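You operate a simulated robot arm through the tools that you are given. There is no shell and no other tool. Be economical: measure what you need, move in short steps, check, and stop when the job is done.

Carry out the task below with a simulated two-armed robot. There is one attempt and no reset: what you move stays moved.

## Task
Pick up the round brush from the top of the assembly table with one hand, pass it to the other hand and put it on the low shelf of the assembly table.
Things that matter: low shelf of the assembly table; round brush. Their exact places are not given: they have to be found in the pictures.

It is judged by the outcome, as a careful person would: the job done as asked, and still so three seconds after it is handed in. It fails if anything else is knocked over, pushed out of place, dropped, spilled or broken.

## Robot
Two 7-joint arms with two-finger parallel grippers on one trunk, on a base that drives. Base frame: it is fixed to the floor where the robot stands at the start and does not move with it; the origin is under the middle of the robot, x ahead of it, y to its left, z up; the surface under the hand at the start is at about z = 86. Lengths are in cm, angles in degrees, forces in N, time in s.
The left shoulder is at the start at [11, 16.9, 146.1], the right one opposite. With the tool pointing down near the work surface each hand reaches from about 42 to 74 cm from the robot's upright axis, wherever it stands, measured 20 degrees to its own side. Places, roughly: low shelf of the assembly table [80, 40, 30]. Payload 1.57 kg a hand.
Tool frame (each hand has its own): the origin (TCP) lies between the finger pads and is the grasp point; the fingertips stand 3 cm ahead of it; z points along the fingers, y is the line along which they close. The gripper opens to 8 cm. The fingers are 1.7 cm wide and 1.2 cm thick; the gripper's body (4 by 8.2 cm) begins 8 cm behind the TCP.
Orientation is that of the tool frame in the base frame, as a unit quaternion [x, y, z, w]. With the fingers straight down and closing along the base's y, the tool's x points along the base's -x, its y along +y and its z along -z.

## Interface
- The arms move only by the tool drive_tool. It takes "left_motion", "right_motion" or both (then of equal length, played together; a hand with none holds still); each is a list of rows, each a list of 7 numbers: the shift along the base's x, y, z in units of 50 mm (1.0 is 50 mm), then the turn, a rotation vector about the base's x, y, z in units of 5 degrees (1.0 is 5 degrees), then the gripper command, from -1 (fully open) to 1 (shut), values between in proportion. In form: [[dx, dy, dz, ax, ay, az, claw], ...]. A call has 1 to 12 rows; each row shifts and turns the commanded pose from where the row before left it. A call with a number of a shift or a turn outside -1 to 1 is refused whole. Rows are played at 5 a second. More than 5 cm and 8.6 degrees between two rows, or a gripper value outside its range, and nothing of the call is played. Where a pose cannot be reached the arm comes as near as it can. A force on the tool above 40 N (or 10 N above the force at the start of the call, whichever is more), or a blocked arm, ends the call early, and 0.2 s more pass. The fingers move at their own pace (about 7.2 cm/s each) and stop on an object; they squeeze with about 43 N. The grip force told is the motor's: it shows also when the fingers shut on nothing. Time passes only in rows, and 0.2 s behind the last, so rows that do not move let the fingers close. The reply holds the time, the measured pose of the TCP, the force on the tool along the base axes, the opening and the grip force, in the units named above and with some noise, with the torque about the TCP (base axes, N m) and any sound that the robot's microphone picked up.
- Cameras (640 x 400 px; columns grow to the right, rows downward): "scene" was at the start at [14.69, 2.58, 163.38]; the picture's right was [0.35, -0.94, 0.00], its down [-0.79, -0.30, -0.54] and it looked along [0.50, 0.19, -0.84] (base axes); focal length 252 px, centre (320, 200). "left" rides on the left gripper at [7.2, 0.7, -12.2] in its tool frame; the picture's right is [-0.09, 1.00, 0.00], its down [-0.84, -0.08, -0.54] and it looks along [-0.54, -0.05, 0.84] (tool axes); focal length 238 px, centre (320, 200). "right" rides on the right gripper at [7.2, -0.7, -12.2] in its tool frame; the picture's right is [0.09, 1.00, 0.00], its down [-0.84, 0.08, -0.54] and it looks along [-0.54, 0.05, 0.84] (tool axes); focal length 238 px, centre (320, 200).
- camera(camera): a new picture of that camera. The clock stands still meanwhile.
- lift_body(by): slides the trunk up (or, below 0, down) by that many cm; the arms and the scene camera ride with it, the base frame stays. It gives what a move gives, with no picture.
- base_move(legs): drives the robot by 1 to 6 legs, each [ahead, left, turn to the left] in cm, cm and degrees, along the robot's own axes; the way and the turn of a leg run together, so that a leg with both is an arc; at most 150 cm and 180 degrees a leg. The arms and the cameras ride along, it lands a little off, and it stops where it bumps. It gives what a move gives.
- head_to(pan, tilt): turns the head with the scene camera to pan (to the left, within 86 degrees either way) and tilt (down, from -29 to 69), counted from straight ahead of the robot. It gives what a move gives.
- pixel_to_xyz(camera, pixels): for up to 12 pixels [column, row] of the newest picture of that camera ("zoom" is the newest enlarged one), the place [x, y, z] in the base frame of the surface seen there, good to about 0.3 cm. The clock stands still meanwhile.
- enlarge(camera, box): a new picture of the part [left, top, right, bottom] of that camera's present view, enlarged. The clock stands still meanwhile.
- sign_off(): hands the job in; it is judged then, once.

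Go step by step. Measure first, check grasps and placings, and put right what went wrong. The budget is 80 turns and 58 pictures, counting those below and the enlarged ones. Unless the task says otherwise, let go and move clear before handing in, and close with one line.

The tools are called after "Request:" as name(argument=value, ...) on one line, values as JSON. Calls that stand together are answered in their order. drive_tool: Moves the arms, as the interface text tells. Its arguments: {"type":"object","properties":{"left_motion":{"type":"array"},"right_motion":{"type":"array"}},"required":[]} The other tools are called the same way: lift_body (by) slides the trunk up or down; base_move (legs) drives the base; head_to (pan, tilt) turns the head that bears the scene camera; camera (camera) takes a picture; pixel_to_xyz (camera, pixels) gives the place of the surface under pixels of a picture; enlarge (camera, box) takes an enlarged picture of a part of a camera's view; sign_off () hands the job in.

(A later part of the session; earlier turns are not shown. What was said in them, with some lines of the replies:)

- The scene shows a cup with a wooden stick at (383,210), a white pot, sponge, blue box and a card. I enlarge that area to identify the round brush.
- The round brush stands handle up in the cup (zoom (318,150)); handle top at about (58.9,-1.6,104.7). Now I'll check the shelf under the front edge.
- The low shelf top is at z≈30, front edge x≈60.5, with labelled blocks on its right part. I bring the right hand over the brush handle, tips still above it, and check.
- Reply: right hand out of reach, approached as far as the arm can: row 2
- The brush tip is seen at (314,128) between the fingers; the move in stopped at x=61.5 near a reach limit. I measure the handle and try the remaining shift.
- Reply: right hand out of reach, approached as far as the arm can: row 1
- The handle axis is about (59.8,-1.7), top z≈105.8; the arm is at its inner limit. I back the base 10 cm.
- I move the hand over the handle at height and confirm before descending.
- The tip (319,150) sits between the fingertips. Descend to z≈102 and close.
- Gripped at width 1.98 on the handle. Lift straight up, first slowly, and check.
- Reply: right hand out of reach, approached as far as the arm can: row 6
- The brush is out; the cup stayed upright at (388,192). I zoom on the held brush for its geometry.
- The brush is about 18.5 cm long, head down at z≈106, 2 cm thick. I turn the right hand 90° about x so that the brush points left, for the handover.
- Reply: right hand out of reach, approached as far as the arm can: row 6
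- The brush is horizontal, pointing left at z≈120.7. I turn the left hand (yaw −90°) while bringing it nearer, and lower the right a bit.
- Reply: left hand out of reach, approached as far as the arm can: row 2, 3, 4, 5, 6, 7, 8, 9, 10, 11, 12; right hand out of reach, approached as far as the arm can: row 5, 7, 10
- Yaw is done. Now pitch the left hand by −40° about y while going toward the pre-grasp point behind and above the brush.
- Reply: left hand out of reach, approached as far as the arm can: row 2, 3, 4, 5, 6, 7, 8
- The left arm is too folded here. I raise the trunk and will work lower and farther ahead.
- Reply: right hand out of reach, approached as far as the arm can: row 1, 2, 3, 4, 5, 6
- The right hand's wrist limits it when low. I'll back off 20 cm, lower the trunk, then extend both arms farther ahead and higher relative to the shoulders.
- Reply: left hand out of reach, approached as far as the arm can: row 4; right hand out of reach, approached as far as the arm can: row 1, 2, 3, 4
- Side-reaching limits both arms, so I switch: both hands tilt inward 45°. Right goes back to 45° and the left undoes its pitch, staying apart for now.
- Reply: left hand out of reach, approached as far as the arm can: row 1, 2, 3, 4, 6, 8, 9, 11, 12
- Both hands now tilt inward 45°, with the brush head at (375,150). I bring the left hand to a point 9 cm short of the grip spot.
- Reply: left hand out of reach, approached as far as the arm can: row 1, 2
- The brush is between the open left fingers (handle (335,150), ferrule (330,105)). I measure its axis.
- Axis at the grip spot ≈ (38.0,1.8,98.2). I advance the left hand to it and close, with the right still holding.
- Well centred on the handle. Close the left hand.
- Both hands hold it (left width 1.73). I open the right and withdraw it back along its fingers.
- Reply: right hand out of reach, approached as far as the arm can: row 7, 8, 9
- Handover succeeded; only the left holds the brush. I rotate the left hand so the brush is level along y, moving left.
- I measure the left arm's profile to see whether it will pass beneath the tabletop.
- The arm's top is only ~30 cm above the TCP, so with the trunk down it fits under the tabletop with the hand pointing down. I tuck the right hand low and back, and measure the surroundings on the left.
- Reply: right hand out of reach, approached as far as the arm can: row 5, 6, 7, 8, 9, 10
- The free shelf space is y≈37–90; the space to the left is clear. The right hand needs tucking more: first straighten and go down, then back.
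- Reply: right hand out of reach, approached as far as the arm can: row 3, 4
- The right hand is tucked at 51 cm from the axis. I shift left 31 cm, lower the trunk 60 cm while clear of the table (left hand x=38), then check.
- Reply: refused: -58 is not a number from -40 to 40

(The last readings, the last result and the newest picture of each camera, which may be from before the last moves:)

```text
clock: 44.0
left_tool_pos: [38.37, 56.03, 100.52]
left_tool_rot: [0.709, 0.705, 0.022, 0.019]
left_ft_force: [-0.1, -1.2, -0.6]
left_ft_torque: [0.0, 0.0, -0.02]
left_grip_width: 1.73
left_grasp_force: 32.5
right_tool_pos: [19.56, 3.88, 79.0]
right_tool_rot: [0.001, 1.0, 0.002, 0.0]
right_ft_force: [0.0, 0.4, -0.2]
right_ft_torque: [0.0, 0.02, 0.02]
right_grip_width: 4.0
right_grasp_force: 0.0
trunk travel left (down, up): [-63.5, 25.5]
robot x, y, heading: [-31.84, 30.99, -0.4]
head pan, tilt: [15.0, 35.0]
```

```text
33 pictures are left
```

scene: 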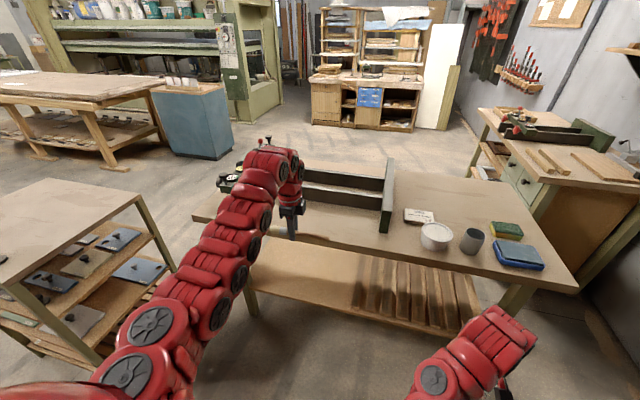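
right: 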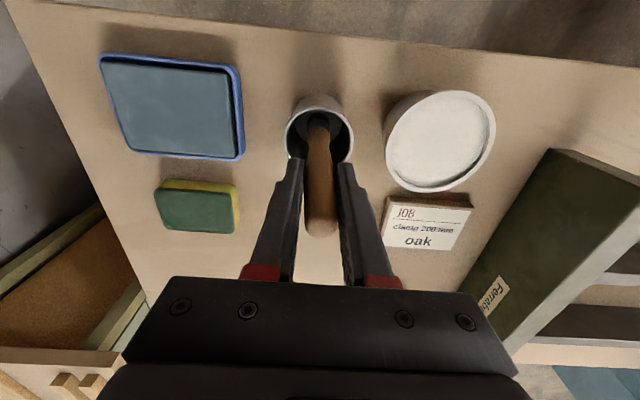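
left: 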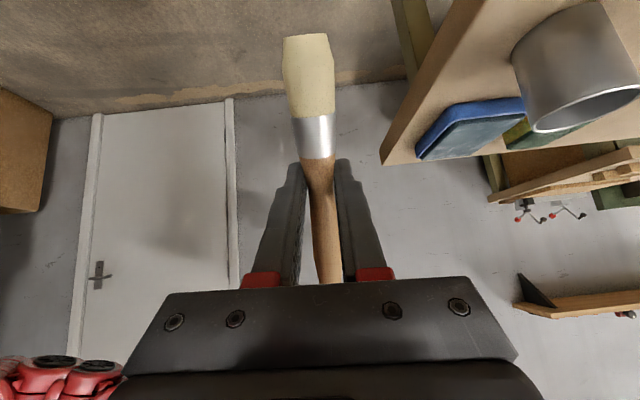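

The trunk step limit is 40, so I lower in two steps.

Request:
lift_body(by=-38)

Request:
lift_body(by=-20)

Request:
camera(camera="scene")

Request:
camera(camera="left")

```text
clock: 47.7
left_tool_pos: [38.24, 56.08, 62.49]
left_tool_rot: [0.709, 0.704, 0.021, 0.02]
left_ft_force: [-0.2, 0.2, -0.3]
left_ft_torque: [0.03, 0.01, -0.02]
left_grip_width: 1.71
left_grasp_force: 32.1
right_tool_pos: [19.66, 3.82, 41.0]
right_tool_rot: [0.0, 1.0, 0.003, 0.0]
right_ft_force: [0.5, 0.1, 0.1]
right_ft_torque: [-0.02, 0.02, 0.02]
right_grip_width: 3.99
right_grasp_force: 0.1
trunk travel left (down, up): [-25.5, 63.5]
robot x, y, heading: [-32.16, 31.23, -0.1]
head pan, tilt: [15.0, 35.0]
```

```text
clock: 49.8
left_tool_pos: [38.35, 56.13, 42.58]
left_tool_rot: [0.709, 0.704, 0.021, 0.019]
left_ft_force: [0.8, 0.4, -0.6]
left_ft_torque: [0.01, -0.02, 0.02]
left_grip_width: 1.72
left_grasp_force: 32.1
right_tool_pos: [19.6, 3.7, 21.02]
right_tool_rot: [0.001, 1.0, 0.003, 0.0]
right_ft_force: [-0.1, -1.3, -1.3]
right_ft_torque: [0.01, 0.04, 0.01]
right_grip_width: 3.98
right_grasp_force: 0.1
trunk travel left (down, up): [-5.5, 83.5]
robot x, y, heading: [-32.08, 31.24, -0.3]
head pan, tilt: [15.0, 35.0]
```

```text
32 pictures are left
```

scene: 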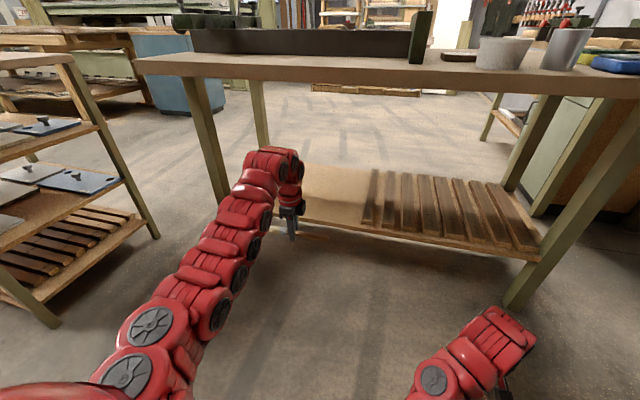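

```text
31 pictures are left
```

left: 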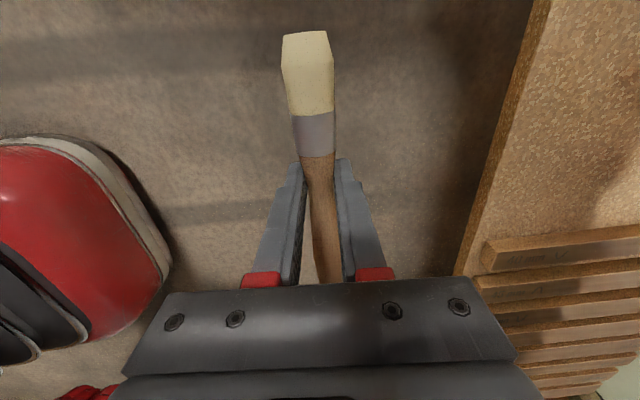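

The brush is level (slightly above shelf height) and the arm will fit below the tabletop. I measure the free shelf region and the legs.

Request:
pixel_to_xyz(camera="scene", pixels=[[222, 190], [340, 190], [340, 170], [320, 222], [366, 215], [380, 172], [262, 120], [255, 160], [300, 238], [400, 80], [320, 215], [330, 230]])

Request:
pixel_to_xyz(camera="left", pixels=[[305, 60], [312, 135], [322, 200], [326, 270], [500, 100], [490, 245], [465, 265], [520, 60]])

```text
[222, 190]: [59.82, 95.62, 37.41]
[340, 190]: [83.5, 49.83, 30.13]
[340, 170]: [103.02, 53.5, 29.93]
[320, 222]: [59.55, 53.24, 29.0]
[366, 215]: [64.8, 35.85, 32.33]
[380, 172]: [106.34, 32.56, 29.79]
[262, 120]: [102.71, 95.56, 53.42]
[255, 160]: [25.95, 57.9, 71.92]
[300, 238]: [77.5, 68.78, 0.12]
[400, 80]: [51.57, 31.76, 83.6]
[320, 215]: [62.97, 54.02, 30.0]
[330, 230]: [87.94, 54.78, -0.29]
```

```text
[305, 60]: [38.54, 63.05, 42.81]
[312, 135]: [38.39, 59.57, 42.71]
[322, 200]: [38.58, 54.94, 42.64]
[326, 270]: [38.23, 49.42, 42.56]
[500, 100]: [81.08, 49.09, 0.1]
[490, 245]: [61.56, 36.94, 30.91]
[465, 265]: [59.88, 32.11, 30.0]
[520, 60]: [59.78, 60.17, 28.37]
```

Brush level at z≈42.5, from y≈45 to 65, blocks end at y≈37. I drive 30 cm forward so the hand goes over the shelf under the tabletop.

Request:
base_move(legs=[[15, 0, 0], [15, 0, 0]])

Request:
camera(camera="scene")

Request:
camera(camera="left")

```text
clock: 52.2
left_tool_pos: [68.16, 56.02, 42.65]
left_tool_rot: [0.709, 0.704, 0.021, 0.019]
left_ft_force: [-0.6, 0.3, -0.2]
left_ft_torque: [0.01, 0.01, 0.03]
left_grip_width: 1.72
left_grasp_force: 32.4
right_tool_pos: [49.47, 3.87, 21.07]
right_tool_rot: [0.001, 1.0, 0.003, 0.0]
right_ft_force: [0.3, -0.5, -0.1]
right_ft_torque: [0.04, 0.0, -0.01]
right_grip_width: 4.0
right_grasp_force: 0.1
trunk travel left (down, up): [-5.5, 83.5]
robot x, y, heading: [-2.52, 31.07, -0.3]
head pan, tilt: [15.0, 35.0]
```

```text
30 pictures are left
```

scene: 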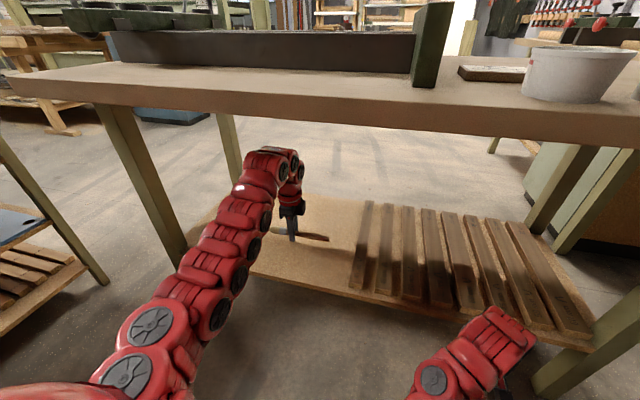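

```text
29 pictures are left
```

left: 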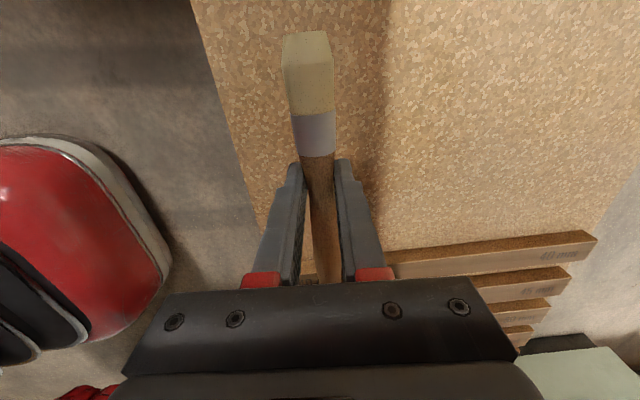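

The brush is over the free shelf part. I lower to just above the surface, slightly farther in.

Request:
drive_tool(left_motion=[[0.2, 0, -0.4, 0, 0, 0, 1], [0.2, 0, -0.4, 0, 0, 0, 1], [0, 0, -0.4, 0, 0, 0, 1], [0, 0, -0.4, 0, 0, 0, 1], [0, 0, 0, 0, 0, 0, 1]])

Request:
camera(camera="left")

```text
clock: 53.4
left_tool_pos: [70.13, 55.92, 34.58]
left_tool_rot: [0.709, 0.705, 0.022, 0.019]
left_ft_force: [0.6, -0.1, -0.2]
left_ft_torque: [-0.02, 0.01, -0.01]
left_grip_width: 1.68
left_grasp_force: 32.5
right_tool_pos: [49.41, 3.79, 21.09]
right_tool_rot: [0.0, 1.0, 0.001, 0.0]
right_ft_force: [0.2, -0.3, 0.6]
right_ft_torque: [0.01, 0.02, 0.04]
right_grip_width: 4.0
right_grasp_force: 0.0
trunk travel left (down, up): [-5.5, 83.5]
robot x, y, heading: [-2.28, 31.18, 0.1]
head pan, tilt: [15.0, 35.0]
```

```text
28 pictures are left
```

left: 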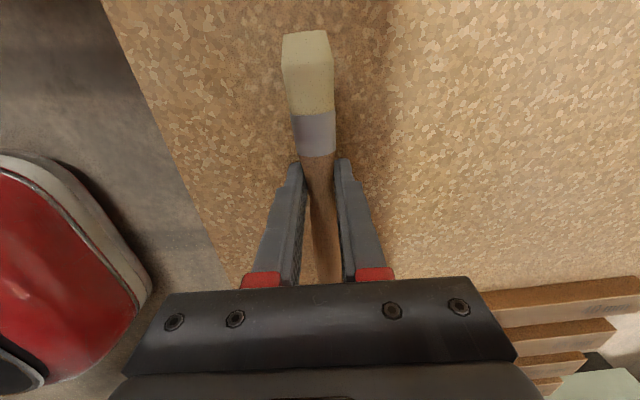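

Tips are about 1.5 cm above the shelf. I lower in small steps toward contact.

Request:
drive_tool(left_motion=[[0, 0, -0.1, 0, 0, 0, 1], [0, 0, -0.08, 0, 0, 0, 1], [0, 0, -0.06, 0, 0, 0, 1], [0, 0, 0, 0, 0, 0, 1]])

Request:
pixel_to_xyz(camera="left", pixels=[[305, 60], [312, 135], [322, 200]])

```text
clock: 54.4
left_tool_pos: [70.1, 55.83, 33.39]
left_tool_rot: [0.709, 0.704, 0.022, 0.019]
left_ft_force: [-0.3, -0.6, -0.2]
left_ft_torque: [-0.03, -0.02, 0.0]
left_grip_width: 1.69
left_grasp_force: 32.3
right_tool_pos: [49.55, 3.74, 20.92]
right_tool_rot: [0.001, 1.0, 0.003, 0.0]
right_ft_force: [1.2, 0.0, 0.2]
right_ft_torque: [-0.04, 0.0, 0.0]
right_grip_width: 4.0
right_grasp_force: 0.1
trunk travel left (down, up): [-5.5, 83.5]
robot x, y, heading: [-2.1, 31.1, -0.3]
head pan, tilt: [15.0, 35.0]
```

```text
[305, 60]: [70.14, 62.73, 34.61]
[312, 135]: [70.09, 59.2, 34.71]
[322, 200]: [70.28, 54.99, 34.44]
```

Tips ~0.4 cm above the shelf, brush underside ~1 cm. A final 0.3 cm down, then open gently.

Request:
drive_tool(left_motion=[[0, 0, -0.06, 0, 0, 0, 1], [0, 0, 0, 0, 0, 0, 0.5], [0, 0, 0, 0, 0, 0, 0.4], [0, 0, 0, 0, 0, 0, 0.2], [0, 0, 0, 0, 0, 0, 0], [0, 0, 0, 0, 0, 0, -0.2], [0, 0, 0, 0, 0, 0, -0.2], [0, 0, 0, 0, 0, 0, -0.2]])

Request:
camera(camera="left")

```text
clock: 56.2
left_tool_pos: [70.28, 55.97, 33.22]
left_tool_rot: [0.709, 0.704, 0.022, 0.02]
left_ft_force: [5.0, -0.3, 6.8]
left_ft_torque: [-0.04, 0.07, 0.0]
left_grip_width: 4.34
left_grasp_force: 0.0
right_tool_pos: [49.59, 3.73, 21.02]
right_tool_rot: [0.001, 1.0, 0.003, 0.0]
right_ft_force: [-0.8, -0.2, 0.3]
right_ft_torque: [0.01, 0.05, -0.01]
right_grip_width: 3.99
right_grasp_force: 0.1
trunk travel left (down, up): [-5.5, 83.5]
robot x, y, heading: [-1.92, 30.85, -0.0]
head pan, tilt: [15.0, 35.0]
```

```text
27 pictures are left
```

left: 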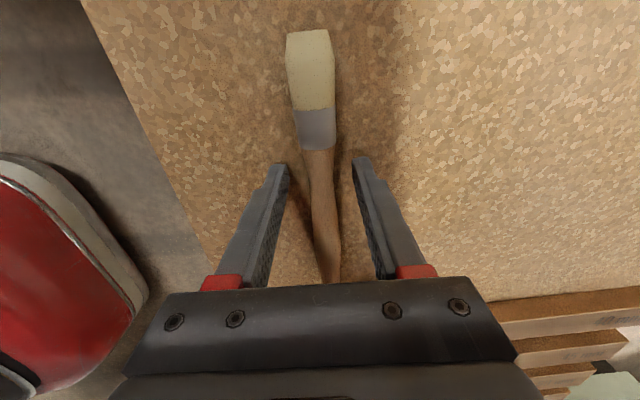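

The brush lies on the shelf between the open fingers. I raise the hand straight up 9 cm and check.

Request:
drive_tool(left_motion=[[0, 0, 0.3, 0, 0, 0, -0.2], [0, 0, 0.5, 0, 0, 0, -0.2], [0, 0, 0.5, 0, 0, 0, -0.2], [0, 0, 0.5, 0, 0, 0, -0.2], [0, 0, 0, 0, 0, 0, -0.2]])

Request:
camera(camera="left")

```text
clock: 57.4
left_tool_pos: [70.18, 55.9, 41.85]
left_tool_rot: [0.709, 0.705, 0.02, 0.018]
left_ft_force: [0.6, -0.3, 0.3]
left_ft_torque: [0.01, -0.01, 0.03]
left_grip_width: 4.8
left_grasp_force: 0.0
right_tool_pos: [49.38, 3.79, 20.98]
right_tool_rot: [0.001, 1.0, 0.002, 0.0]
right_ft_force: [-0.2, 0.4, 0.2]
right_ft_torque: [-0.04, -0.01, 0.04]
right_grip_width: 4.0
right_grasp_force: 0.0
trunk travel left (down, up): [-5.5, 83.5]
robot x, y, heading: [-2.17, 31.03, -0.2]
head pan, tilt: [15.0, 35.0]
```

```text
26 pictures are left
```

left: 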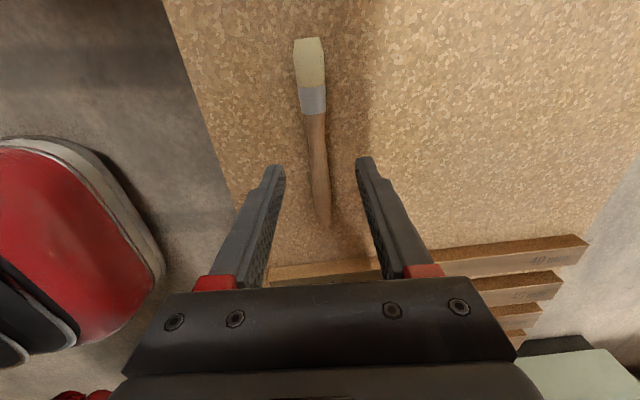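

The brush lies flat on the shelf, well inside the edge and clear of the blocks. I back the robot out and take a last look.

Request:
base_move(legs=[[-32, 0, 0]])

Request:
camera(camera="scene")

Request:
enlarge(camera="scene", box=[240, 140, 440, 265])

```text
clock: 59.5
left_tool_pos: [38.2, 55.95, 41.9]
left_tool_rot: [0.71, 0.704, 0.021, 0.019]
left_ft_force: [0.1, -0.2, 0.4]
left_ft_torque: [0.02, -0.01, 0.01]
left_grip_width: 4.81
left_grasp_force: 0.0
right_tool_pos: [17.57, 3.76, 21.16]
right_tool_rot: [0.002, 1.0, 0.002, 0.0]
right_ft_force: [-0.2, -0.2, 0.0]
right_ft_torque: [0.03, -0.01, -0.02]
right_grip_width: 4.02
right_grasp_force: 0.0
trunk travel left (down, up): [-5.5, 83.5]
robot x, y, heading: [-34.2, 31.38, -0.3]
head pan, tilt: [15.0, 35.0]
```

```text
25 pictures are left
```

scene: 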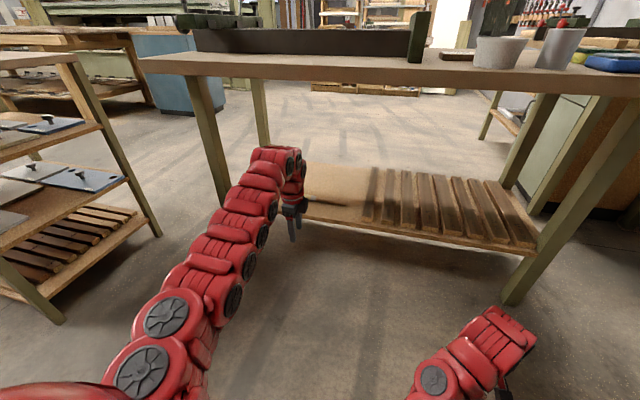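

```text
3.20 times, centred on (340, 202) of scene
```

zoom: 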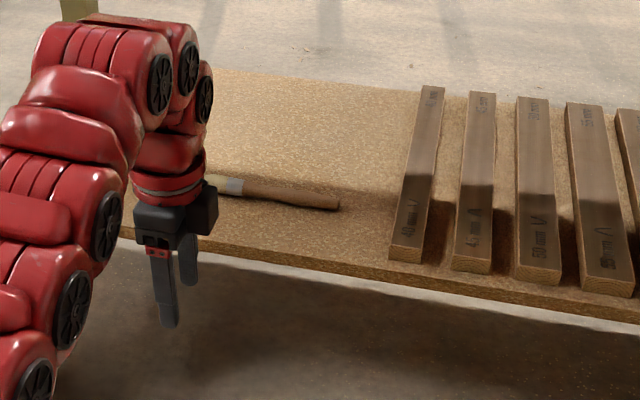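

The brush rests on the low shelf (zoom (290,195)), and the cup, pot and blocks are undisturbed. I hand in.

Request:
sign_off()

```text
The job is handed in.
```

I picked the round brush out of its cup with the right hand, passed it to the left, and laid it flat on the low shelf of the assembly table. Both hands are clear, and the last pictures show nothing else knocked over or moved.
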